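You operate a simulated robot arm through the tools that you are given. There is no shell and no other tool. Be economical: measure what you need, move in short steps, check, and stop when the job is done.

You run a simulated two-armed robot. Do the job below in one go: nothing can be reset, and whatever is moved stays where it is left.

TASK
Hold the blue parts tray on the top of the packing table steady with one hand and put the teal square bead in it with the other.

The check looks at the end state, three seconds after you hand in, the way a careful person would. Anything else that was tipped, shoved, dropped, spilled or broken makes it a failure.

THE ROBOT
Two 7-joint arms with two-finger parallel grippers on one trunk, on a base that drives. Base frame: it is fixed to the floor where the robot stands at the start and does not move with it; the origin is under the middle of the robot, x ahead of it, y to its left, z up; the surface under the hand at the start is at about z = 0.85. Units: m, degrees, N and s.
The left shoulder is at the start at [0.07, 0.133, 1.151], the right one opposite. With the tool pointing down near the work surface each hand reaches from about 0.18 to 0.64 m from the robot's upright axis, wherever it stands, measured 20 degrees to its own side. Places, roughly: blue parts tray [-1.5, -2, 0.75]. Payload 1.57 kg a hand.
Tool frame (each hand has its own): the origin (TCP) lies between the finger pads and is the grasp point; the fingertips stand 0.03 m ahead of it; z points along the fingers, y is the line along which they close. Largest opening 0.08 m; finger width 0.017, thickness 0.012; the body of the gripper, 0.04 by 0.082 m, starts 0.08 m behind the TCP.
Orientation is told as [roll, pitch, yaw] about the base's x, y, z axes, in that order, counted from this pose: with the fingers straight down and closing along the base's y, the tool's x points along the base's -x, its y along +y and its z along -z.

THE INTERFACE
- The arms move only by the tool arm_command. It takes "left_motion", "right_motion" or both (then of equal length, played together; a hand with none holds still); each is a list of rows, each a list of 7 numbers: the turn, a rotation vector about the tool's x, y, z in units of 5 degrees (1.0 is 5 degrees), then the shift along the tool's x, y, z in units of 40 mm (1.0 is 40 mm), then the gripper command, from -1 (fully open) to 1 (shut), values between in proportion. In form: [[ax, ay, az, x, y, z, claw], ...]. A call has 1 to 20 rows; each row shifts and turns the commanded pose from where the row before left it, along the tool's axes as they then stand. A call with a number of a shift or a turn outside -1 to 1 is refused whole. Each row takes 0.2 s and may step no farther than 0.05 m and 8.6 degrees from the row before; otherwise, or with a gripper value out of range, the whole call is refused. Where a pose cannot be reached the arm comes as near as it can. A force on the tool above 40 N (or 10 N above the force at the start of the call, whichever is more), or a blocked arm, ends the call early, and 0.2 s more pass. The fingers move at their own pace (about 0.153 m/s each) and stop on an object; they squeeze with about 23 N. The grip force told is the motor's: it shows also when the fingers shut on nothing. Time passes only in rows, and 0.2 s behind the last, so rows that do not move let the fingers close. It gives the time, the measured TCP pose, the force on the tool (base axes), the opening and the grip force at its end, in the units of the frame above (readings bear some noise), with the torque about the TCP (base axes, N m) and any sound that the robot's microphone picked up.
- Cameras (640 x 400 px; columns grow to the right, rows downward): "scene" is now at [0.1346, -0.0138, 1.371]; the picture's right is [-0.15, -0.99, 0.00], its down [-0.66, 0.10, -0.75] and it looks along [0.74, -0.11, -0.67] (base axes); focal length 283 px, centre (320, 200). "left" rides on the left gripper at [0.072, 0.007, -0.122] in its tool frame; the picture's right is [-0.09, 1.00, 0.00], its down [-0.84, -0.08, -0.54] and it looks along [-0.54, -0.05, 0.84] (tool axes); focal length 238 px, centre (320, 200). "right" rides on the right gripper at [0.072, -0.007, -0.122] in its tool frame; the picture's right is [0.09, 1.00, 0.00], its down [-0.84, 0.08, -0.54] and it looks along [-0.54, 0.05, 0.84] (tool axes); focal length 238 px, centre (320, 200). There is no depth. A picture from a camera that has moved, and an enlarged one, comes with that camera's place and axes in the base frame and with its lens.
- camera(camera): a new picture of that camera. No time passes.
- slide_trunk(by): slides the trunk up (or, below 0, down) by that many m; the arms and the scene camera ride with it, the base frame stays. It gives what a move gives, with no picture.
- steer(legs): drives the robot by 1 to 6 legs, each [ahead, left, turn to the left] in m, m and degrees, along the robot's own axes; the way and the turn of a leg run together, so that a leg with both is an arc; at most 1.5 m and 180 degrees a leg. The arms and the cameras ride along, it lands a little off, and it stops where it bumps. It gives what a move gives.
- turn_head(pan, tilt): turns the head with the scene camera to pan (to the left, within 86 degrees either way) and tilt (down, from -29 to 69), counted from straight ahead of the robot. It gives what a move gives.
- zoom(camera, box): a new picture of the part [left, top, right, bottom] of that camera's present view, enlarged. No time passes.
- job_done(): hands the job in; it is judged then, once.

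Work in short steps. Places have to be worked out from the pictures, the camera data and where the tool is seen: move nearer, look again, correct. Check each grasp and each placing, and mend what went wrong. You have 120 turns and 108 pictures in all, those below and enlarged ones among them. Open the grippers and draw the arms clear of the work before you hand the job in, unless the task says otherwise; then end with one line.

The tools are called after "Call:" by a JSON object that holds its "method" and its "body". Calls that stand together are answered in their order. arm_command: Moves the arms, as the interface text tells. Its arguments: {"type":"object","properties":{"left_motion":{"type":"array"},"right_motion":{"type":"array"}},"required":[]} The other tools are called the same way: slide_trunk (by) slides the trunk up or down; steer (legs) drives the base; turn_head (pan, tilt) turns the head that bears the scene camera; camera (camera) takes a picture; zoom (camera, box) takes an enlarged picture of a part of a camera's view; job_done () hands the job in.

At the start:

```text
time: 0.0
left_tool_pos: [0.4933, 0.1206, 1.0785]
left_tcp_rot: [-0.1, 0.0, 0.0]
left_force: [0.2, -0.5, -1.3]
left_ft_torque: [0.0, 0.02, -0.01]
left_finger_gap: 0.0798
left_grasp_force: 0.0
right_tool_pos: [0.4667, -0.2471, 1.1456]
right_tcp_rot: [-0.1, -0.1, 0.0]
right_force: [-0.8, 0.0, -0.8]
right_ft_torque: [0.01, 0.03, 0.04]
right_finger_gap: 0.0799
right_grasp_force: 0.0
trunk travel left (down, up): [-0.725, 0.215]
robot x, y, heading: [-0.0, -0.0032, -0.1]
head pan, tilt: [-8.8, 41.8]
```

scene: 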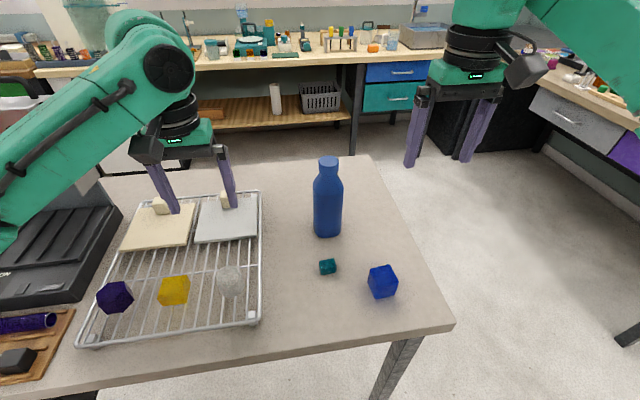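
right: 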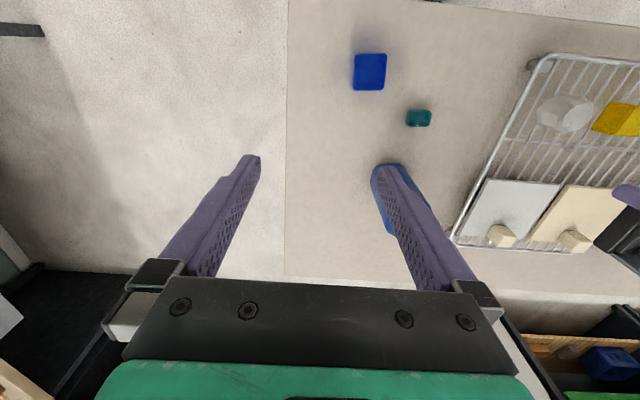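
left: 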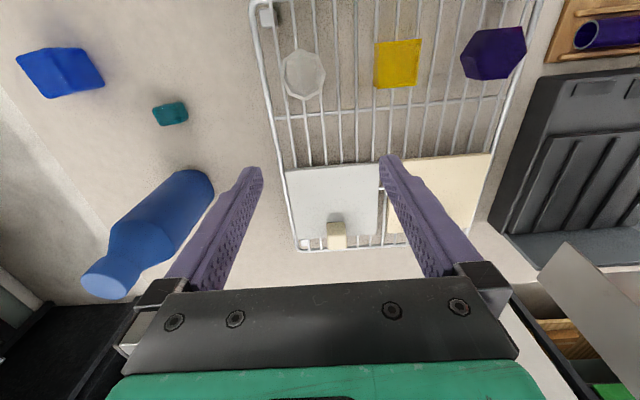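

I place the teal bead near [0.48, -0.08, 0.86], close to the bottle. I'll zoom in to see its shape and orientation.

Call:
{"method": "zoom", "body": {"camera": "scene", "box": [260, 220, 420, 320]}}

Call:
{"method": "zoom", "body": {"camera": "right", "box": [340, 40, 500, 140]}}

```text
4.00 times, centred on (340, 270) of scene
camera zoom: at [0.1346, -0.0138, 1.371], right [-0.15, -0.99, 0.0], down [-0.66, 0.1, -0.75], along [0.74, -0.11, -0.67], focal length 1131 px, centre (240, -80)
```

zoom: 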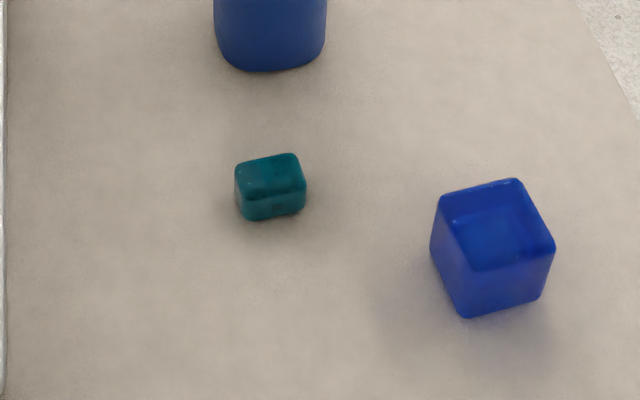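

```text
4.00 times, centred on (420, 90) of right
camera zoom: at [0.3955, -0.2531, 1.2695], right [-0.09, 1.0, 0.0], down [0.84, 0.08, 0.54], along [0.54, 0.05, -0.84], focal length 953 px, centre (-80, 640)
```

zoom: 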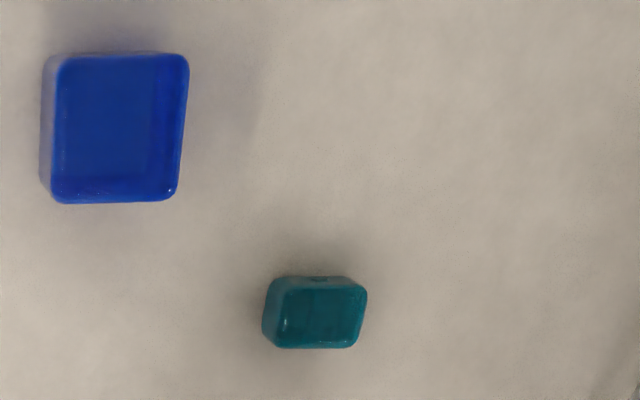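

The bead is at about [0.481, -0.078], roughly 34 mm along y and aligned with the base axes. The bottle stands about 9 cm beyond it. I'll bring the open right hand above the bead.

Call:
{"method": "arm_command", "body": {"right_motion": [[0, 0, 0, -0.06, 0.704, 0.608, -1], [0, 0, 0, -0.06, 0.704, 0.608, -1], [0, 0, 0, -0.06, 0.704, 0.608, -1], [0, 0, 0, -0.06, 0.704, 0.608, -1], [0, 0, 0, -0.06, 0.704, 0.608, -1], [0, 0, 0, -0.06, 0.704, 0.608, -1]]}}

Call:
{"method": "camera", "body": {"camera": "right"}}

Call:
{"method": "camera", "body": {"camera": "scene"}}

```text
time: 1.4
left_tool_pos: [0.4947, 0.1217, 1.0773]
left_tcp_rot: [0.0, 0.1, 0.0]
left_force: [-0.2, 0.5, -0.4]
left_ft_torque: [-0.01, -0.02, -0.03]
left_finger_gap: 0.0798
left_grasp_force: 0.1
right_tool_pos: [0.4826, -0.0773, 0.9986]
right_tcp_rot: [-0.1, 0.0, -0.1]
right_force: [0.0, 0.2, 0.6]
right_ft_torque: [0.03, 0.05, -0.01]
right_finger_gap: 0.08
right_grasp_force: 0.1
trunk travel left (down, up): [-0.725, 0.215]
robot x, y, heading: [0.002, -0.0021, -0.1]
head pan, tilt: [-8.8, 41.8]
```

```text
102 pictures are left
camera right: at [0.4107, -0.0836, 1.1226], right [-0.09, 1.0, 0.0], down [0.84, 0.08, 0.54], along [0.54, 0.05, -0.84], focal length 238 px, centre (320, 200)
```

right: 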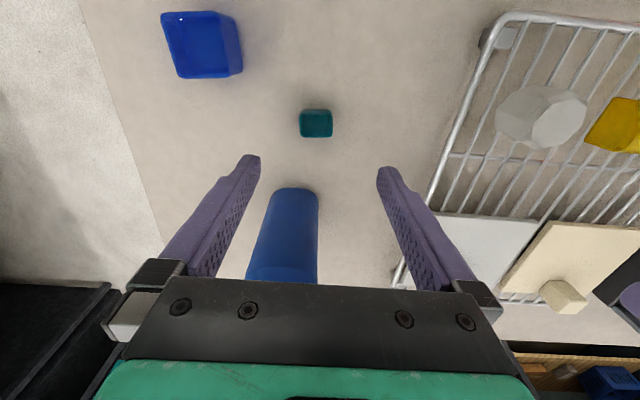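

```text
101 pictures are left
camera scene: at [0.1354, -0.0126, 1.371], right [-0.15, -0.99, 0.0], down [-0.66, 0.1, -0.74], along [0.74, -0.11, -0.67], focal length 283 px, centre (320, 200)
```

scene: 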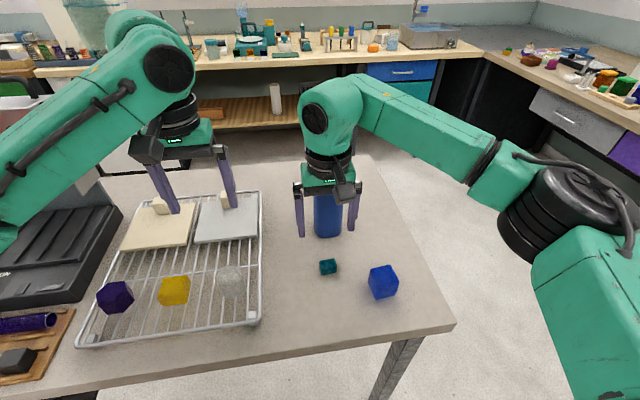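

The bead measures [0.481, -0.081] and the hand is nearly centred. I'll go down to TCP z of about 0.888 and check.

Call:
{"method": "arm_command", "body": {"right_motion": [[0, 0, 0, 0.03, -0.1, 0.7, -1], [0, 0, 0, 0, 0, 0.7, -1], [0, 0, 0, 0, 0, 0.7, -1], [0, 0, 0, 0, 0, 0.66, -1]]}}

Call:
{"method": "camera", "body": {"camera": "right"}}

Call:
{"method": "zoom", "body": {"camera": "scene", "box": [240, 180, 400, 280]}}

```text
time: 2.4
left_tool_pos: [0.4938, 0.1199, 1.0781]
left_tcp_rot: [0.0, 0.0, 0.0]
left_force: [0.0, 0.3, 0.4]
left_ft_torque: [-0.02, 0.01, -0.01]
left_finger_gap: 0.0799
left_grasp_force: 0.2
right_tool_pos: [0.4801, -0.0822, 0.8916]
right_tcp_rot: [0.0, 0.0, -0.1]
right_force: [0.5, 0.1, -0.6]
right_ft_torque: [-0.01, 0.01, 0.03]
right_finger_gap: 0.08
right_grasp_force: 0.1
trunk travel left (down, up): [-0.725, 0.215]
robot x, y, heading: [0.0022, -0.0003, 0.1]
head pan, tilt: [-8.8, 41.8]
```

```text
100 pictures are left
camera right: at [0.4086, -0.0875, 1.0138], right [-0.09, 1.0, 0.0], down [0.84, 0.08, 0.54], along [0.54, 0.05, -0.84], focal length 238 px, centre (320, 200)
```

right: 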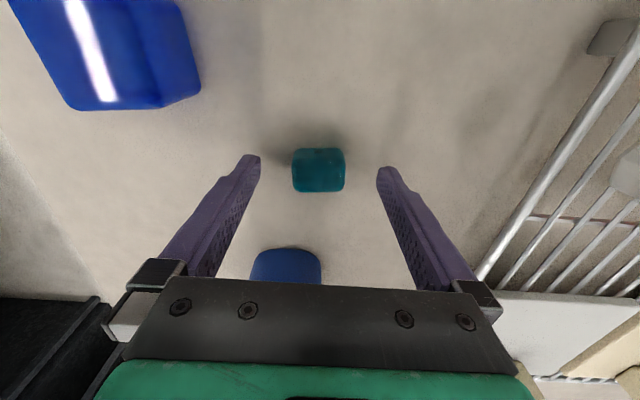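

```text
4.00 times, centred on (320, 230) of scene
camera zoom: at [0.1351, -0.0139, 1.371], right [-0.15, -0.99, 0.0], down [-0.66, 0.1, -0.74], along [0.74, -0.11, -0.67], focal length 1131 px, centre (320, 80)
```

zoom: 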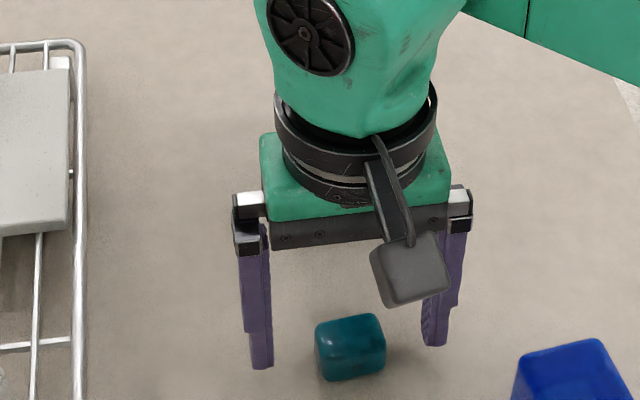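

The bead sits centred between the fingers at [0.481, -0.082]. I'll go down 7 mm more and close.

Call:
{"method": "arm_command", "body": {"right_motion": [[0, 0, 0, 0, 0, 0.16, -1], [0, 0, 0, 0, 0, 0, 0.2], [0, 0, 0, 0, 0, 0, 1], [0, 0, 0, 0, 0, 0, 1], [0, 0, 0, 0, 0, 0, 1]]}}

Call:
{"method": "camera", "body": {"camera": "right"}}

```text
time: 3.6
left_tool_pos: [0.4917, 0.1207, 1.0786]
left_tcp_rot: [0.1, 0.0, 0.0]
left_force: [-0.7, 0.2, 0.5]
left_ft_torque: [0.02, 0.0, 0.01]
left_finger_gap: 0.0797
left_grasp_force: 0.0
right_tool_pos: [0.4799, -0.0818, 0.8839]
right_tcp_rot: [0.0, 0.0, 0.0]
right_force: [0.6, -0.2, 1.3]
right_ft_torque: [0.0, -0.02, -0.02]
right_finger_gap: 0.0351
right_grasp_force: 22.6
trunk travel left (down, up): [-0.725, 0.215]
robot x, y, heading: [-0.0011, -0.0024, 0.2]
head pan, tilt: [-8.8, 41.8]
```

```text
98 pictures are left
camera right: at [0.4082, -0.0877, 1.0071], right [-0.09, 1.0, 0.0], down [0.84, 0.08, 0.54], along [0.54, 0.05, -0.84], focal length 238 px, centre (320, 200)
```

right: 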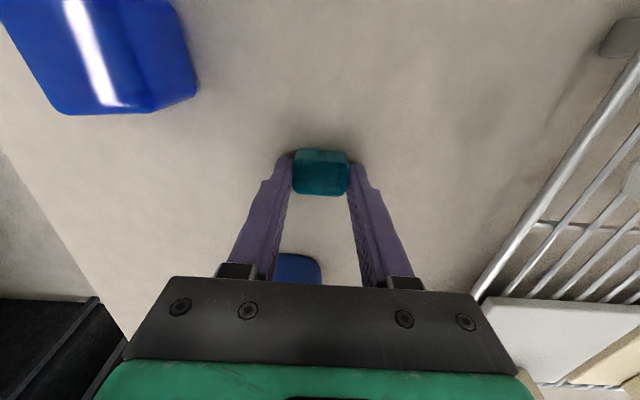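

The grip is at 35 mm with 22.6 N, so the bead is held. I'll lift it straight up and move it back to the right side.

Call:
{"method": "arm_command", "body": {"right_motion": [[0, 0, 0, 0, 0, -0.3, 1], [0, 0, 0, 0, 0, -0.7, 1], [0, 0, 0, 0, 0, -0.8, 1], [0, 0, 0, 0, 0, -0.8, 1], [0, 0, 0, 0, 0, -0.8, 1], [0, 0, 0, 0, 0, -0.8, 1], [0, 0, 0, 0, 0, -0.8, 1], [0, 0, 0, 0, 0, -0.8, 1], [0, 0, 0, 0.4, -0.7, -0.4, 1], [0, 0, 0, 0.5, -0.7, 0, 1], [0, 0, 0, 0.5, -0.7, 0, 1], [0, 0, 0, 0.5, -0.7, 0, 1], [0, 0, 0, 0.5, -0.7, 0, 1], [0, 0, 0, 0, 0, 0, 1]]}}

Call:
{"method": "camera", "body": {"camera": "right"}}

Call:
{"method": "turn_head", "body": {"pan": -86, "tilt": 25}}

Call:
{"method": "camera", "body": {"camera": "scene"}}

```text
time: 6.6
left_tool_pos: [0.4934, 0.1219, 1.0781]
left_tcp_rot: [0.0, 0.1, -0.1]
left_force: [-0.6, -0.3, -0.4]
left_ft_torque: [0.02, 0.0, 0.01]
left_finger_gap: 0.0798
left_grasp_force: 0.0
right_tool_pos: [0.3846, -0.2208, 1.1337]
right_tcp_rot: [-0.1, 0.1, 0.1]
right_force: [0.6, -0.3, 0.6]
right_ft_torque: [0.0, 0.06, -0.01]
right_finger_gap: 0.0351
right_grasp_force: 23.0
trunk travel left (down, up): [-0.725, 0.215]
robot x, y, heading: [0.003, 0.0009, 0.1]
head pan, tilt: [-8.8, 41.8]
```

```text
97 pictures are left
camera right: at [0.3133, -0.227, 1.2554], right [-0.09, 1.0, 0.0], down [0.84, 0.08, 0.54], along [0.54, 0.05, -0.84], focal length 238 px, centre (320, 200)
```

right: 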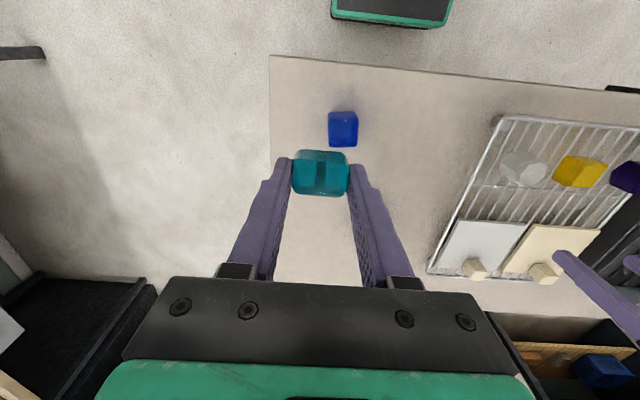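

```text
time: 8.1
left_tool_pos: [0.4927, 0.1217, 1.0785]
left_tcp_rot: [0.0, 0.1, 0.0]
left_force: [0.2, -1.4, -0.4]
left_ft_torque: [-0.02, 0.04, -0.03]
left_finger_gap: 0.0803
left_grasp_force: 0.1
right_tool_pos: [0.3842, -0.2221, 1.1312]
right_tcp_rot: [0.0, -0.1, 0.1]
right_force: [0.1, 0.3, 0.1]
right_ft_torque: [0.02, -0.02, 0.03]
right_finger_gap: 0.0352
right_grasp_force: 22.8
trunk travel left (down, up): [-0.725, 0.215]
robot x, y, heading: [-0.0005, -0.0006, -0.1]
head pan, tilt: [-85.9, 25.0]
```

```text
96 pictures are left
camera scene: at [0.0585, -0.093, 1.397], right [-1.0, -0.07, 0.0], down [-0.03, 0.42, -0.91], along [0.06, -0.9, -0.42], focal length 283 px, centre (320, 200)
```

scene: 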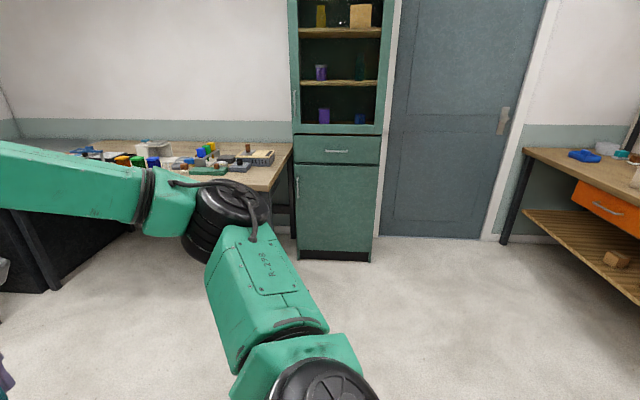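

The bead is firmly held. The packing table with the blue tray is behind me to the right, with its front edge at about x = -1.35 and the tray near [-1.57, -2.04]. I'll look left as well before backing out.

Call:
{"method": "turn_head", "body": {"pan": 86, "tilt": 30}}

Call:
{"method": "camera", "body": {"camera": "scene"}}

```text
time: 10.7
left_tool_pos: [0.493, 0.1205, 1.0782]
left_tcp_rot: [0.0, 0.0, 0.0]
left_force: [0.7, 1.0, -0.1]
left_ft_torque: [-0.02, -0.03, -0.01]
left_finger_gap: 0.0802
left_grasp_force: 0.1
right_tool_pos: [0.3844, -0.222, 1.1333]
right_tcp_rot: [0.0, 0.0, 0.0]
right_force: [-1.1, -0.3, 0.4]
right_ft_torque: [0.01, 0.0, 0.04]
right_finger_gap: 0.035
right_grasp_force: 22.8
trunk travel left (down, up): [-0.725, 0.215]
robot x, y, heading: [-0.0014, -0.0018, -0.2]
head pan, tilt: [85.9, 30.0]
```

```text
95 pictures are left
camera scene: at [0.0584, 0.0891, 1.3891], right [1.0, -0.07, 0.0], down [-0.04, -0.5, -0.87], along [0.06, 0.86, -0.5], focal length 283 px, centre (320, 200)
```

scene: 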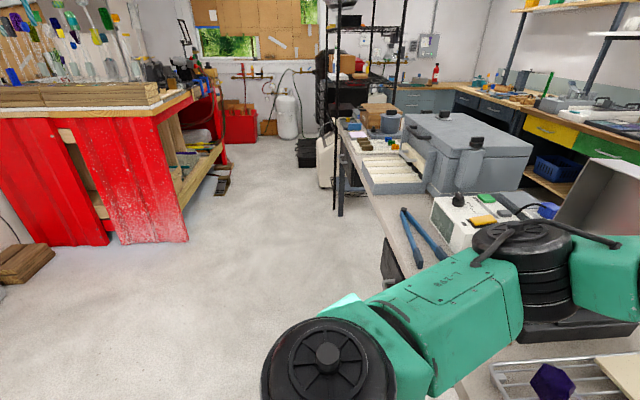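

The floor behind me is open. I'll raise the trunk so both arms clear the table items, then back out.

Call:
{"method": "slide_trunk", "body": {"by": 0.2}}

Call:
{"method": "steer", "body": {"legs": [[-0.45, 0, 0]]}}

Call:
{"method": "turn_head", "body": {"pan": -86, "tilt": 30}}

Call:
{"method": "camera", "body": {"camera": "scene"}}

```text
time: 12.9
left_tool_pos: [0.4931, 0.1204, 1.2783]
left_tcp_rot: [0.0, 0.0, -0.1]
left_force: [-0.5, 0.8, -0.1]
left_ft_torque: [-0.01, 0.02, 0.02]
left_finger_gap: 0.0799
left_grasp_force: 0.0
right_tool_pos: [0.3845, -0.222, 1.3315]
right_tcp_rot: [0.0, 0.0, -0.1]
right_force: [-0.8, 1.6, -0.4]
right_ft_torque: [0.01, -0.01, 0.0]
right_finger_gap: 0.0353
right_grasp_force: 22.5
trunk travel left (down, up): [-0.925, 0.015]
robot x, y, heading: [-0.0026, 0.0043, -0.2]
head pan, tilt: [85.9, 30.0]
```

```text
time: 15.5
left_tool_pos: [0.0604, 0.1181, 1.278]
left_tcp_rot: [-0.1, 0.2, -0.4]
left_force: [0.8, -0.7, -0.9]
left_ft_torque: [0.01, -0.01, 0.01]
left_finger_gap: 0.0798
left_grasp_force: 0.1
right_tool_pos: [-0.0509, -0.222, 1.3314]
right_tcp_rot: [0.0, 0.1, -0.3]
right_force: [0.8, 0.5, -0.5]
right_ft_torque: [0.0, -0.02, -0.01]
right_finger_gap: 0.0352
right_grasp_force: 22.8
trunk travel left (down, up): [-0.925, 0.015]
robot x, y, heading: [-0.4359, 0.0029, -0.4]
head pan, tilt: [85.9, 30.0]
```

```text
time: 18.1
left_tool_pos: [0.0579, 0.1199, 1.2784]
left_tcp_rot: [0.0, 0.0, -0.3]
left_force: [-0.6, 0.0, -1.0]
left_ft_torque: [0.01, 0.01, 0.0]
left_finger_gap: 0.0799
left_grasp_force: 0.1
right_tool_pos: [-0.0531, -0.2222, 1.332]
right_tcp_rot: [0.0, 0.1, -0.3]
right_force: [0.3, -0.2, -0.3]
right_ft_torque: [-0.01, 0.0, -0.01]
right_finger_gap: 0.0349
right_grasp_force: 23.1
trunk travel left (down, up): [-0.925, 0.015]
robot x, y, heading: [-0.4359, 0.0006, -0.5]
head pan, tilt: [-85.9, 30.0]
```

```text
94 pictures are left
camera scene: at [-0.378, -0.0905, 1.5891], right [-1.0, -0.07, 0.0], down [-0.03, 0.5, -0.87], along [0.06, -0.86, -0.5], focal length 283 px, centre (320, 200)
```

scene: 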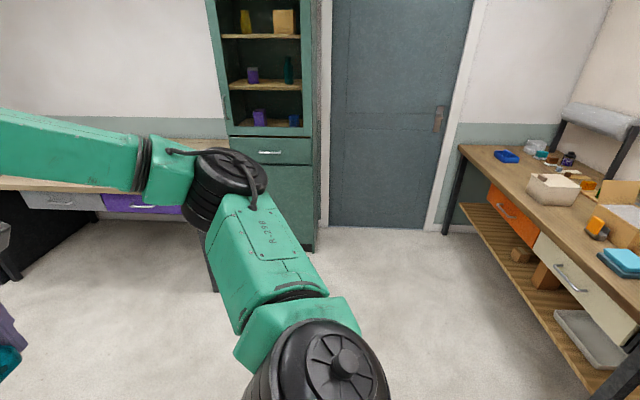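

Triangulating puts the tray at about [-1.52, -1.97, 0.88], on a table with a lower shelf. I'll turn round to face the packing table, come partway along it, and look.

Call:
{"method": "steer", "body": {"legs": [[0, 0, -180], [0.25, 0, 0], [0, 1.3, 0]]}}

Call:
{"method": "turn_head", "body": {"pan": 25, "tilt": 40}}

Call:
{"method": "camera", "body": {"camera": "scene"}}

```text
time: 33.4
left_tool_pos: [-1.1788, -1.4156, 1.2776]
left_tcp_rot: [0.0, 0.0, -179.6]
left_force: [-0.4, 0.4, -0.3]
left_ft_torque: [-0.02, 0.0, 0.0]
left_finger_gap: 0.0802
left_grasp_force: 0.1
right_tool_pos: [-1.0715, -1.073, 1.3325]
right_tcp_rot: [0.0, 0.0, -179.6]
right_force: [0.9, 0.3, -0.7]
right_ft_torque: [-0.03, -0.01, 0.02]
right_finger_gap: 0.0351
right_grasp_force: 23.2
trunk travel left (down, up): [-0.925, 0.015]
robot x, y, heading: [-0.6853, -1.2935, -179.5]
head pan, tilt: [-85.9, 30.0]
```

```text
time: 35.3
left_tool_pos: [-1.1783, -1.4174, 1.2793]
left_tcp_rot: [0.1, 0.0, -179.6]
left_force: [0.7, 0.4, 0.3]
left_ft_torque: [0.02, -0.02, -0.03]
left_finger_gap: 0.0803
left_grasp_force: 0.1
right_tool_pos: [-1.073, -1.0731, 1.3331]
right_tcp_rot: [0.1, 0.1, -179.6]
right_force: [0.1, 0.2, 0.3]
right_ft_torque: [0.01, 0.01, 0.0]
right_finger_gap: 0.0352
right_grasp_force: 22.7
trunk travel left (down, up): [-0.925, 0.015]
robot x, y, heading: [-0.6865, -1.2959, -179.4]
head pan, tilt: [25.0, 40.0]
```

```text
93 pictures are left
camera scene: at [-0.8116, -1.3301, 1.5737], right [-0.43, 0.9, 0.0], down [0.58, 0.28, -0.77], along [-0.69, -0.33, -0.64], focal length 283 px, centre (320, 200)
```

scene: 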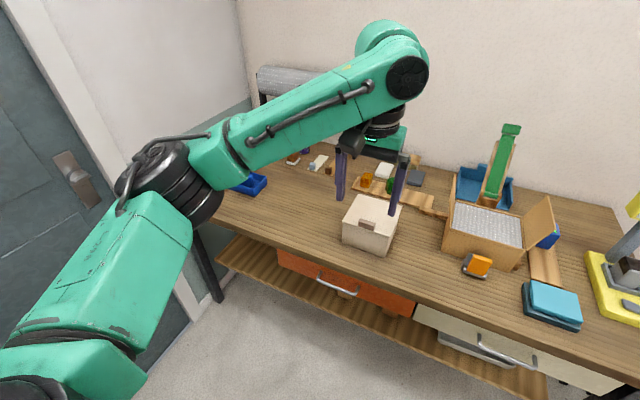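

The tray is confirmed near [-1.54, -2.0], and the table's front edge is at about x = -1.3. I'll move closer in a short step, watching the left elbow against the wall.

Call:
{"method": "steer", "body": {"legs": [[0, 0.45, 0], [0.2, 0, 0]]}}

Call:
{"method": "turn_head", "body": {"pan": 25, "tilt": 50}}

Call:
{"method": "camera", "body": {"camera": "scene"}}

Call:
{"method": "camera", "body": {"camera": "left"}}

```text
time: 39.2
left_tool_pos: [-1.3767, -1.8578, 1.2802]
left_tcp_rot: [0.0, -0.1, 179.6]
left_force: [-0.1, 0.0, -0.2]
left_ft_torque: [0.04, 0.06, 0.04]
left_finger_gap: 0.0799
left_grasp_force: 0.0
right_tool_pos: [-1.2648, -1.5172, 1.3341]
right_tcp_rot: [0.0, -0.2, 179.6]
right_force: [0.9, 0.1, -0.6]
right_ft_torque: [-0.01, 0.01, 0.01]
right_finger_gap: 0.0349
right_grasp_force: 23.0
trunk travel left (down, up): [-0.925, 0.015]
robot x, y, heading: [-0.8824, -1.7401, 179.5]
head pan, tilt: [25.0, 40.0]
```

```text
time: 40.0
left_tool_pos: [-1.3805, -1.8581, 1.2791]
left_tcp_rot: [0.1, 0.1, 179.6]
left_force: [-0.4, 0.5, -0.1]
left_ft_torque: [0.0, -0.01, 0.01]
left_finger_gap: 0.08
left_grasp_force: 0.0
right_tool_pos: [-1.2678, -1.5178, 1.3324]
right_tcp_rot: [0.0, -0.1, 179.6]
right_force: [-0.2, -0.5, 0.2]
right_ft_torque: [0.0, 0.04, 0.01]
right_finger_gap: 0.0348
right_grasp_force: 23.2
trunk travel left (down, up): [-0.925, 0.015]
robot x, y, heading: [-0.8909, -1.7424, 179.6]
head pan, tilt: [25.0, 50.0]
```

```text
92 pictures are left
camera scene: at [-1.0042, -1.774, 1.5597], right [-0.42, 0.91, 0.0], down [0.7, 0.32, -0.64], along [-0.59, -0.27, -0.77], focal length 283 px, centre (320, 200)
```

scene: 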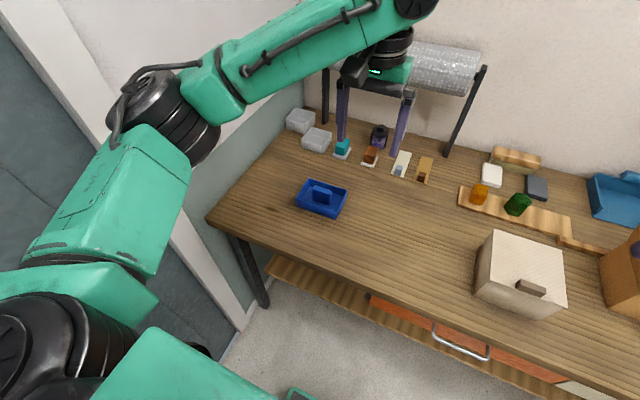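

```text
91 pictures are left
camera left: at [-1.3073, -1.8664, 1.4003], right [-0.1, -1.0, 0.0], down [-0.84, 0.08, 0.54], along [-0.54, 0.05, -0.84], focal length 238 px, centre (320, 200)
```

left: 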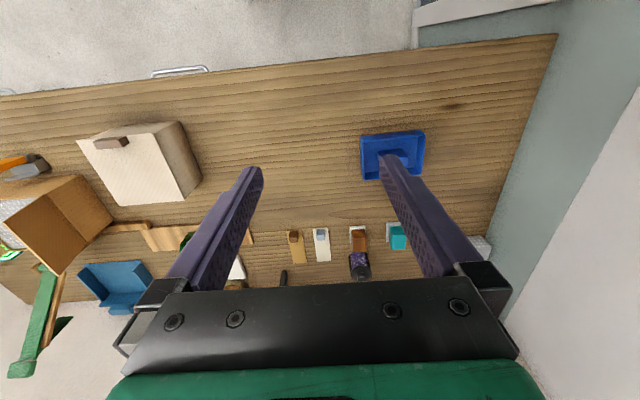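

The tray is small and has something standing in its middle. There's also a teal object on a card at the back. I'll zoom in on both, and on the bead I hold.

Call:
{"method": "zoom", "body": {"camera": "scene", "box": [280, 110, 440, 220]}}

Call:
{"method": "zoom", "body": {"camera": "left", "box": [340, 110, 460, 185]}}

Call:
{"method": "zoom", "body": {"camera": "right", "box": [260, 130, 380, 205]}}

Call:
{"method": "zoom", "body": {"camera": "left", "box": [270, 205, 430, 305]}}

```text
3.64 times, centred on (360, 165) of scene
camera zoom: at [-1.0042, -1.774, 1.5597], right [-0.42, 0.91, 0.0], down [0.7, 0.32, -0.64], along [-0.59, -0.27, -0.77], focal length 1028 px, centre (174, 327)
```

zoom: 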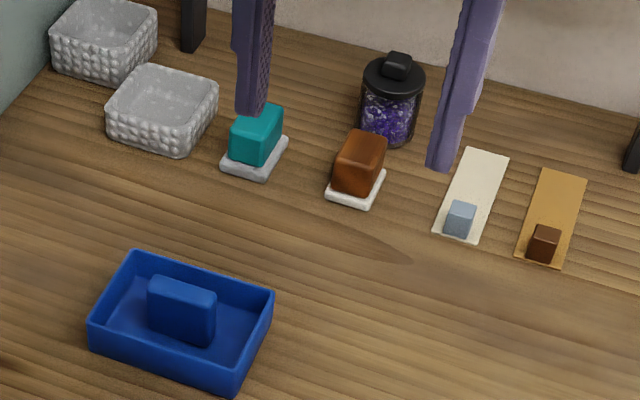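

```text
5.33 times, centred on (400, 148) of left
camera zoom: at [-1.3073, -1.8664, 1.4003], right [-0.1, -1.0, 0.0], down [-0.84, 0.08, 0.54], along [-0.54, 0.05, -0.84], focal length 1271 px, centre (-107, 480)
```

zoom: 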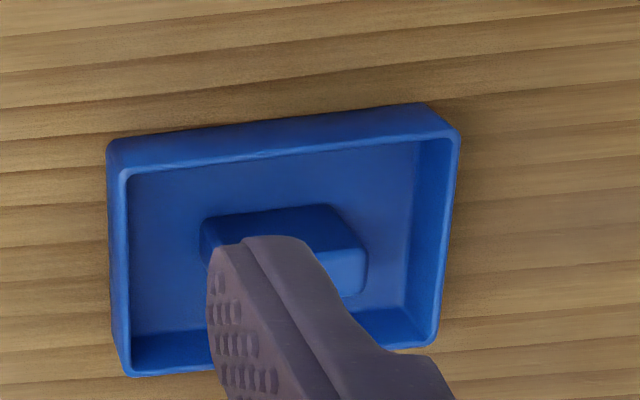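

```text
5.33 times, centred on (320, 168) of right
camera zoom: at [-1.196, -1.5097, 1.4558], right [0.09, -1.0, 0.0], down [-0.84, -0.07, 0.54], along [-0.54, -0.05, -0.84], focal length 1271 px, centre (320, 373)
```

zoom: 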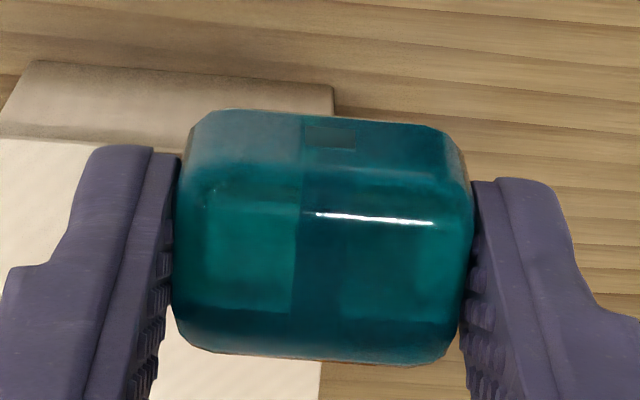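

```text
4.00 times, centred on (350, 255) of left
camera zoom: at [-1.3073, -1.8664, 1.4003], right [-0.1, -1.0, 0.0], down [-0.84, 0.08, 0.54], along [-0.54, 0.05, -0.84], focal length 953 px, centre (200, -20)
```

zoom: 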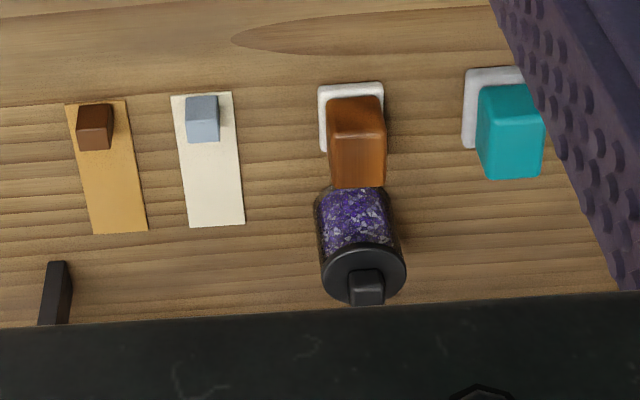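

The bead I hold is the glass one with a hole, while the teal block at the back sits on a pad. So I have the right item. The tray is about 0.10 × 0.14 m, centred near [-1.54, -2.017], with a block in its middle. The left hand will pinch the near wall at the left corner. The right hand will set the bead in the pocket on the right of the block. I'll drive a little closer.

Call:
{"method": "steer", "body": {"legs": [[0, 0.085, 0.5], [0.125, 0, 0]]}}

Call:
{"method": "camera", "body": {"camera": "scene"}}

```text
time: 41.9
left_tool_pos: [-1.5032, -1.9471, 1.2798]
left_tcp_rot: [0.0, -0.2, 180.0]
left_force: [0.0, -0.6, -0.1]
left_ft_torque: [0.01, 0.03, -0.03]
left_finger_gap: 0.0802
left_grasp_force: 0.1
right_tool_pos: [-1.3933, -1.6051, 1.335]
right_tcp_rot: [-0.1, -0.2, 179.9]
right_force: [1.0, 0.3, -0.4]
right_ft_torque: [0.03, 0.03, 0.0]
right_finger_gap: 0.035
right_grasp_force: 23.2
trunk travel left (down, up): [-0.925, 0.015]
robot x, y, heading: [-1.0131, -1.8229, 180.2]
head pan, tilt: [25.0, 50.0]
```

```text
86 pictures are left
camera scene: at [-1.1266, -1.861, 1.56], right [-0.42, 0.91, 0.0], down [0.69, 0.32, -0.64], along [-0.59, -0.27, -0.76], focal length 283 px, centre (320, 200)
```

scene: 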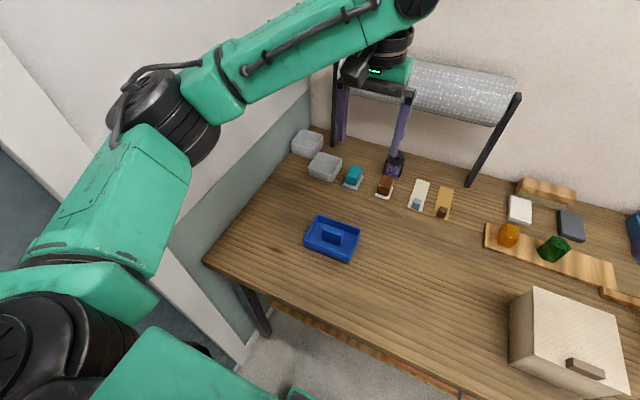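

I'm in place. Now I'll rotate both wrists by 90° so the fingers close along x, with the cameras facing outward.

Call:
{"method": "arm_command", "body": {"left_motion": [[0, 0, 1, 0, 0, 0, -1], [0, 0, 1, 0, 0, 0, -1], [0, 0, 1, 0, 0, 0, -1], [0, 0, 1, 0, 0, 0, -1], [0, 0, 1, 0, 0, 0, -1], [0, 0, 1, 0, 0, 0, -1], [0, 0, 1, 0, 0, 0, -1], [0, 0, 1, 0, 0, 0, -1], [0, 0, 1, 0, 0, 0, -1], [0, 0, 1, 0, 0, 0, -1], [0, 0, 1, 0, 0, 0, -1], [0, 0, 1, 0, 0, 0, -1], [0, 0, 1, 0, 0, 0, -1], [0, 0, 1, 0, 0, 0, -1], [0, 0, 1, 0, 0, 0, -1], [0, 0, 1, 0, 0, 0, -1], [0, 0, 1, 0, 0, 0, -1], [0, 0, 1, 0, 0, 0, -1]], "right_motion": [[0, 0, -1, 0, 0, 0, 1], [0, 0, -1, 0, 0, 0, 1], [0, 0, -1, 0, 0, 0, 1], [0, 0, -1, 0, 0, 0, 1], [0, 0, -1, 0, 0, 0, 1], [0, 0, -1, 0, 0, 0, 1], [0, 0, -1, 0, 0, 0, 1], [0, 0, -1, 0, 0, 0, 1], [0, 0, -1, 0, 0, 0, 1], [0, 0, -1, 0, 0, 0, 1], [0, 0, -1, 0, 0, 0, 1], [0, 0, -1, 0, 0, 0, 1], [0, 0, -1, 0, 0, 0, 1], [0, 0, -1, 0, 0, 0, 1], [0, 0, -1, 0, 0, 0, 1], [0, 0, -1, 0, 0, 0, 1], [0, 0, -1, 0, 0, 0, 1], [0, 0, -1, 0, 0, 0, 1]]}}

Call:
{"method": "turn_head", "body": {"pan": 22, "tilt": 55}}

Call:
{"method": "camera", "body": {"camera": "scene"}}

Call:
{"method": "camera", "body": {"camera": "left"}}

Call:
{"method": "camera", "body": {"camera": "right"}}

```text
time: 45.7
left_tool_pos: [-1.5044, -1.9466, 1.2785]
left_tcp_rot: [-0.1, 0.0, 90.0]
left_force: [-0.8, 1.1, -0.4]
left_ft_torque: [-0.01, -0.02, -0.01]
left_finger_gap: 0.0799
left_grasp_force: 0.0
right_tool_pos: [-1.2414, -1.7597, 1.2963]
right_tcp_rot: [-0.1, -0.1, -90.1]
right_force: [-0.4, 0.3, 0.1]
right_ft_torque: [0.01, 0.0, 0.01]
right_finger_gap: 0.0352
right_grasp_force: 22.7
right hand out of reach, approached as far as the arm can: row 7, 8, 9, 10, 11, 12, 13, 14, 15, 16, 17, 18
trunk travel left (down, up): [-0.925, 0.015]
robot x, y, heading: [-1.0172, -1.8301, 180.2]
head pan, tilt: [25.0, 50.0]
```

```text
time: 46.4
left_tool_pos: [-1.5053, -1.9472, 1.2776]
left_tcp_rot: [0.0, 0.0, 90.0]
left_force: [0.1, 0.8, 0.2]
left_ft_torque: [0.04, 0.02, -0.02]
left_finger_gap: 0.08
left_grasp_force: 0.0
right_tool_pos: [-1.2413, -1.7595, 1.2964]
right_tcp_rot: [-0.1, 0.0, -90.2]
right_force: [0.3, 0.4, -0.8]
right_ft_torque: [0.0, 0.02, -0.02]
right_finger_gap: 0.0352
right_grasp_force: 22.7
trunk travel left (down, up): [-0.925, 0.015]
robot x, y, heading: [-1.0115, -1.8286, 179.8]
head pan, tilt: [22.0, 55.0]
```

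```text
85 pictures are left
camera scene: at [-1.1291, -1.8538, 1.5531], right [-0.37, 0.93, 0.0], down [0.76, 0.31, -0.57], along [-0.53, -0.21, -0.82], focal length 283 px, centre (320, 200)
```

scene: 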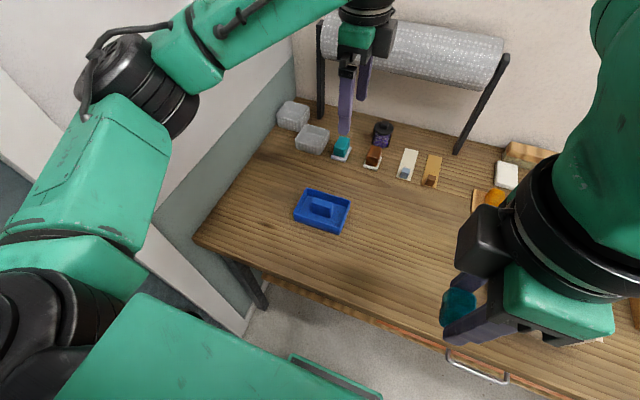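

```text
84 pictures are left
camera left: at [-1.5122, -2.0189, 1.4002], right [-1.0, 0.09, 0.0], down [0.08, 0.84, 0.54], along [0.05, 0.54, -0.84], focal length 238 px, centre (320, 200)
```

left: 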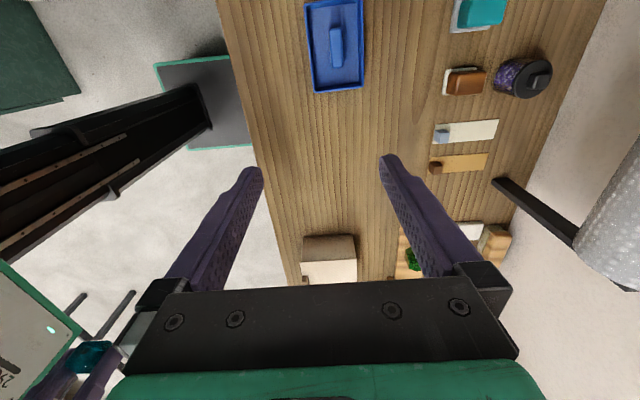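

```text
83 pictures are left
camera right: at [-1.2473, -1.6858, 1.4193], right [1.0, 0.09, 0.0], down [0.08, -0.84, 0.54], along [0.05, -0.54, -0.84], focal length 238 px, centre (320, 200)
```

right: 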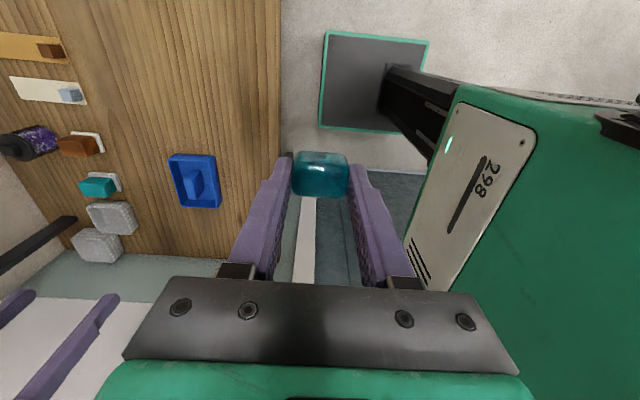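

The left wrist turned cleanly, but the right arm can't hold that yaw there. I'll measure the tray closely to decide which pocket suits the right hand's natural yaw.

Call:
{"method": "zoom", "body": {"camera": "scene", "box": [280, 175, 368, 230]}}

Call:
{"method": "zoom", "body": {"camera": "left", "box": [270, 0, 430, 100]}}

Call:
{"method": "zoom", "body": {"camera": "right", "box": [155, 145, 235, 215]}}

```text
7.27 times, centred on (324, 202) of scene
camera zoom: at [-1.1291, -1.8538, 1.5531], right [-0.37, 0.93, 0.0], down [0.76, 0.31, -0.57], along [-0.53, -0.21, -0.82], focal length 2056 px, centre (291, 182)
```

zoom: 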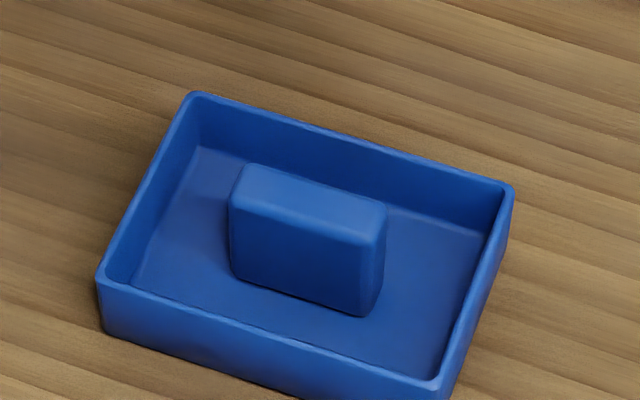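

```text
4.00 times, centred on (350, 50) of left
camera zoom: at [-1.5122, -2.0189, 1.4002], right [-1.0, 0.09, 0.0], down [0.08, 0.84, 0.54], along [0.05, 0.54, -0.84], focal length 953 px, centre (200, 800)
```

zoom: 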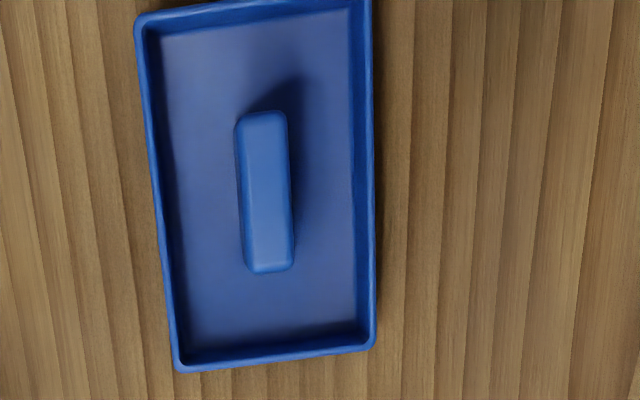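

```text
5.71 times, centred on (195, 180) of right
camera zoom: at [-1.2473, -1.6858, 1.4193], right [1.0, 0.09, 0.0], down [0.08, -0.84, 0.54], along [0.05, -0.54, -0.84], focal length 1362 px, centre (1034, 314)
```

zoom: 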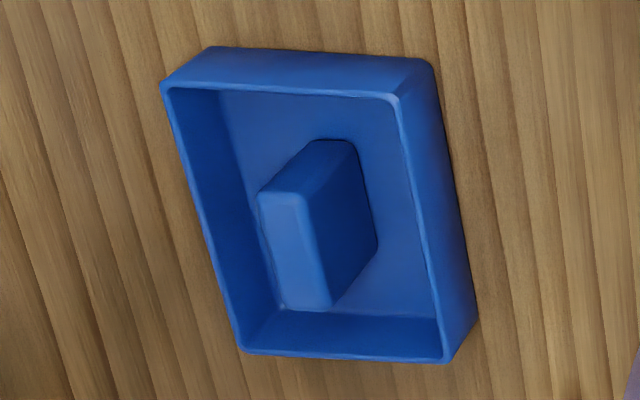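

The near pocket (about 34 mm deep) fits the bead with the right hand's natural yaw, so I'll turn the right wrist back. The left hand tilts outward 30° so it can pinch the near wall at the left corner.

Call:
{"method": "arm_command", "body": {"right_motion": [[0, 0, 1, 0, 0, 0, 1], [0, 0, 1, 0, 0, 0, 1], [0, 0, 1, 0, 0, 0, 1], [0, 0, 1, 0, 0, 0, 1], [0, 0, 1, 0, 0, 0, 1], [0, 0, 1, 0, 0, 0, 1], [0, 0, 1, 0, 0, 0, 1], [0, 0, 1, 0, 0, 0, 1], [0, 0, 1, 0, 0, 0, 1], [0, 0, 1, 0, 0, 0, 1], [0, 0, 1, 0, 0, 0, 1], [0, 0, 1, 0, 0, 0, 1], [0, 0, 1, 0, 0, 0, 1], [0, 0, 1, 0, 0, 0, 1], [0, 0, 1, 0, 0, 0, 1], [0, 0, 1, 0, 0, 0, 1], [0, 0, 1, 0, 0, 0, 1], [0, 0, 1, 0, 0, 0, 1]], "left_motion": [[0, 0, 0, 0.8, 0, 0, -1], [0, 0, 0, 0.8, 0, 0, -1], [0, 0, 0, 0.8, 0, 0, -1], [0, 0, 0, 0.8, 0, 0, -1], [0, 0, 0, 0.8, 0, 0, -1], [0, 0, 0, 0, 0, 0, -1], [0, -1, 0, 0, 0, 0, -1], [0, -1, 0, 0, 0, 0, -1], [0, -1, 0, 0, 0, 0, -1], [0, -1, 0, 0, 0, 0, -1], [0, -1, 0, 0, 0, 0, -1], [0, -1, 0, 0, 0, 0, -1], [0, 0, 0, 0, 0, 0, -1], [0, 0, 0, 0, 0, 0, -1], [0, 0, 0, 0, 0, 0, 0.1], [0, 0, 0, 0, 0, 0, 0.1], [0, 0, 0, 0, 0, 0, 0.1], [0, 0, 0, 0, 0, 0, 0.1]]}}

Call:
{"method": "camera", "body": {"camera": "scene"}}

Call:
{"method": "camera", "body": {"camera": "left"}}

```text
time: 50.2
left_tool_pos: [-1.5072, -2.1065, 1.2787]
left_tcp_rot: [-0.1, -30.0, 90.0]
left_force: [-0.3, -0.2, -0.3]
left_ft_torque: [0.01, 0.02, 0.0]
left_finger_gap: 0.0359
left_grasp_force: 0.0
right_tool_pos: [-1.2425, -1.7583, 1.2972]
right_tcp_rot: [0.0, 0.1, 179.9]
right_force: [0.0, 0.6, 0.1]
right_ft_torque: [-0.03, 0.04, -0.02]
right_finger_gap: 0.0351
right_grasp_force: 22.5
trunk travel left (down, up): [-0.925, 0.015]
robot x, y, heading: [-1.0131, -1.8245, 180.2]
head pan, tilt: [22.0, 55.0]
```

```text
79 pictures are left
camera scene: at [-1.1292, -1.8537, 1.553], right [-0.37, 0.93, 0.0], down [0.76, 0.31, -0.57], along [-0.53, -0.21, -0.82], focal length 283 px, centre (320, 200)
```

scene: 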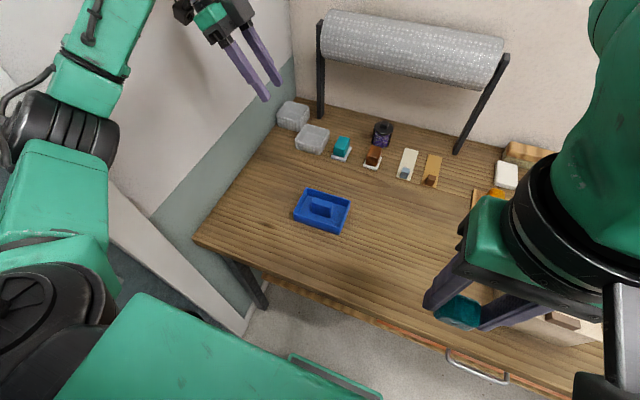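

```text
78 pictures are left
camera left: at [-1.5138, -2.2302, 1.3481], right [-1.0, 0.08, 0.05], down [0.08, 0.45, 0.89], along [0.05, 0.89, -0.46], focal length 238 px, centre (320, 200)
```

left: 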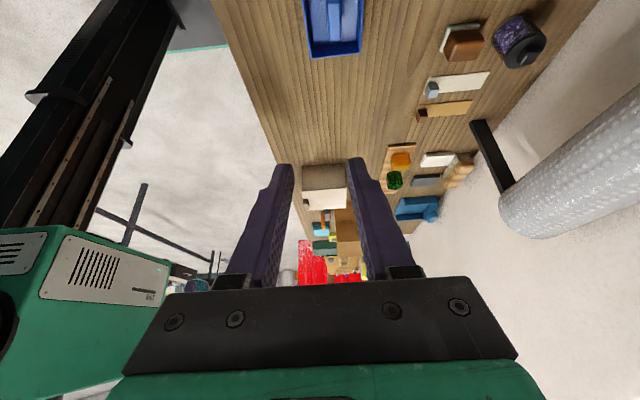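

The left hand is tilted 30° and the right hand is back to its natural yaw. I'll lower the trunk to working height and take close views.

Call:
{"method": "slide_trunk", "body": {"by": -0.2}}

Call:
{"method": "camera", "body": {"camera": "scene"}}

Call:
{"method": "camera", "body": {"camera": "left"}}

```text
time: 52.3
left_tool_pos: [-1.5079, -2.1062, 1.0791]
left_tcp_rot: [0.0, -30.0, 90.1]
left_force: [-0.5, 0.3, -0.4]
left_ft_torque: [0.01, 0.01, -0.02]
left_finger_gap: 0.036
left_grasp_force: 0.1
right_tool_pos: [-1.2404, -1.7583, 1.0968]
right_tcp_rot: [0.0, 0.0, 180.0]
right_force: [-0.1, -1.0, -0.8]
right_ft_torque: [0.01, 0.02, -0.02]
right_finger_gap: 0.0347
right_grasp_force: 22.8
trunk travel left (down, up): [-0.725, 0.215]
robot x, y, heading: [-1.0104, -1.8239, 180.0]
head pan, tilt: [22.0, 55.0]
```

```text
77 pictures are left
camera scene: at [-1.1291, -1.8535, 1.3531], right [-0.37, 0.93, 0.0], down [0.76, 0.31, -0.57], along [-0.53, -0.21, -0.82], focal length 283 px, centre (320, 200)
```

scene: 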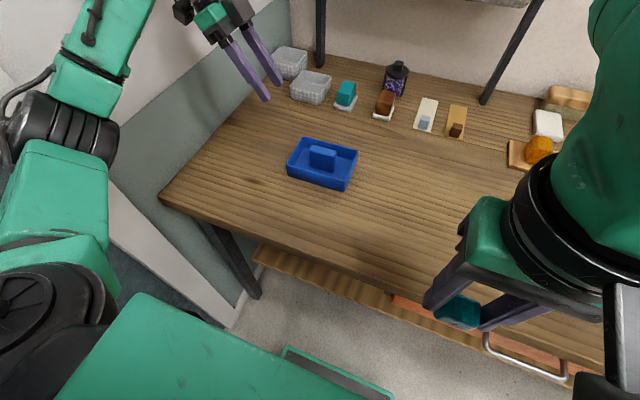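

```text
76 pictures are left
camera left: at [-1.5136, -2.2301, 1.1482], right [-1.0, 0.08, 0.05], down [0.08, 0.45, 0.89], along [0.05, 0.89, -0.46], focal length 238 px, centre (320, 200)
```

left: 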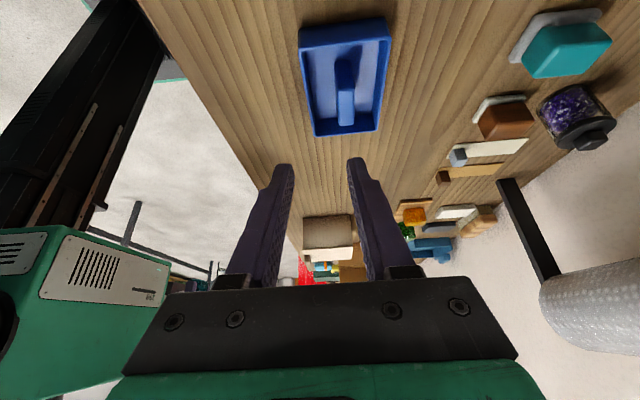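

I'll zoom in on the tray in both views to measure the rim.

Call:
{"method": "zoom", "body": {"camera": "scene", "box": [272, 125, 368, 195]}}

Call:
{"method": "zoom", "body": {"camera": "left", "box": [264, 0, 424, 150]}}

```text
5.71 times, centred on (320, 160) of scene
camera zoom: at [-1.1291, -1.8535, 1.3531], right [-0.37, 0.93, 0.0], down [0.76, 0.31, -0.57], along [-0.53, -0.21, -0.82], focal length 1615 px, centre (320, 429)
```

zoom: 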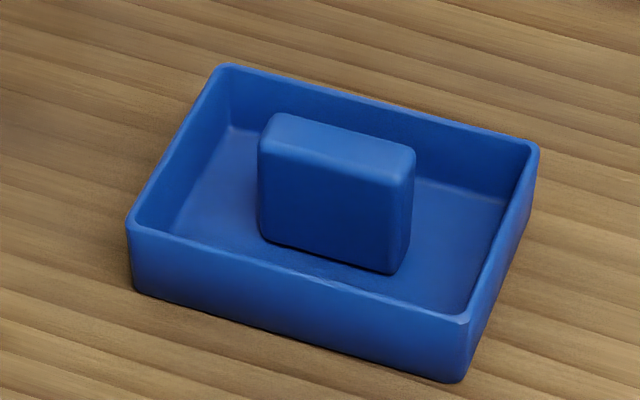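

```text
2.67 times, centred on (344, 75) of left
camera zoom: at [-1.5136, -2.2301, 1.1482], right [-1.0, 0.08, 0.05], down [0.08, 0.45, 0.89], along [0.05, 0.89, -0.46], focal length 636 px, centre (256, 533)
```

zoom: 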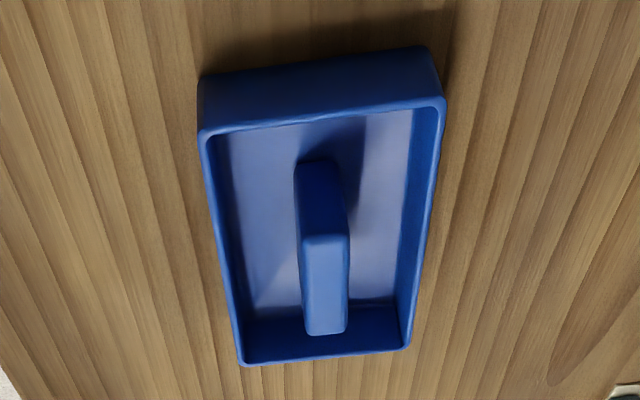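

The fit gives the rim at z of about 0.8895, near wall at x of about -1.4945, and tray y from -2.080 to -1.945. The near pocket spans x from -1.498 to -1.534. I'll move the left hand to a pre-grasp 6 cm back along its axis.

Call:
{"method": "arm_command", "body": {"left_motion": [[0, 0, 0, 0.3325, -0.084, 0.714, 0.1], [0, 0, 0, 0.3325, -0.084, 0.714, 0.1], [0, 0, 0, 0.3325, -0.084, 0.714, 0.1], [0, 0, 0, 0.3325, -0.084, 0.714, 0.1], [0, 0, 0, 0, 0, 0, 0.1]]}}

Call:
{"method": "zoom", "body": {"camera": "scene", "box": [200, 60, 400, 200]}}

Call:
{"method": "camera", "body": {"camera": "left"}}

```text
time: 53.5
left_tool_pos: [-1.4931, -2.0944, 0.9549]
left_tcp_rot: [0.0, -30.0, 90.1]
left_force: [-0.2, 1.0, 0.4]
left_ft_torque: [0.0, 0.02, 0.01]
left_finger_gap: 0.0362
left_grasp_force: 0.0
right_tool_pos: [-1.2405, -1.7585, 1.0967]
right_tcp_rot: [0.1, 0.0, 180.0]
right_force: [0.7, 0.2, -0.9]
right_ft_torque: [0.0, -0.01, -0.03]
right_finger_gap: 0.0353
right_grasp_force: 22.8
trunk travel left (down, up): [-0.725, 0.215]
robot x, y, heading: [-1.016, -1.8219, 180.0]
head pan, tilt: [22.0, 55.0]
```

```text
2.86 times, centred on (300, 130) of scene
camera zoom: at [-1.129, -1.8534, 1.3531], right [-0.37, 0.93, 0.0], down [0.76, 0.31, -0.57], along [-0.53, -0.21, -0.82], focal length 808 px, centre (377, 400)
```

zoom: 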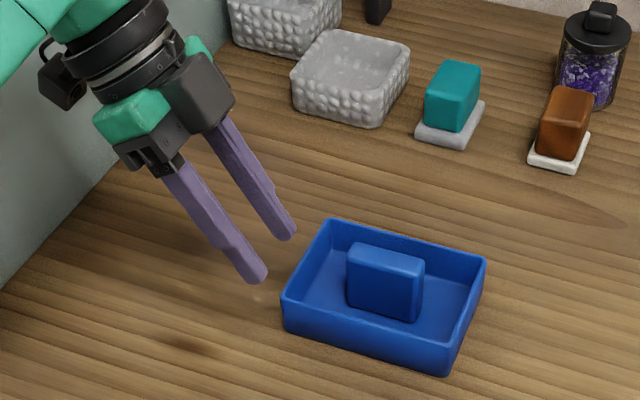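

```text
72 pictures are left
camera left: at [-1.5005, -2.2186, 1.0241], right [-1.0, 0.08, 0.05], down [0.08, 0.45, 0.89], along [0.05, 0.89, -0.46], focal length 238 px, centre (320, 200)
```

left: 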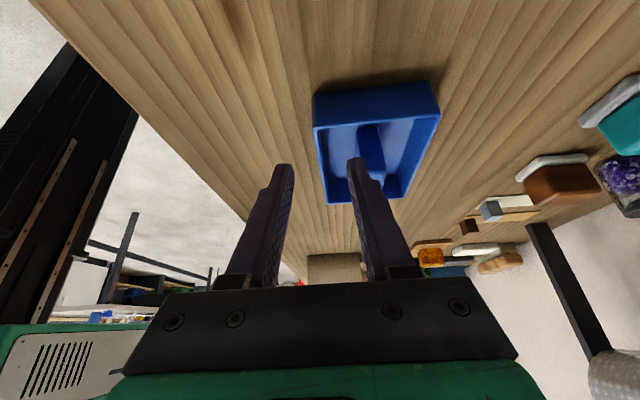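

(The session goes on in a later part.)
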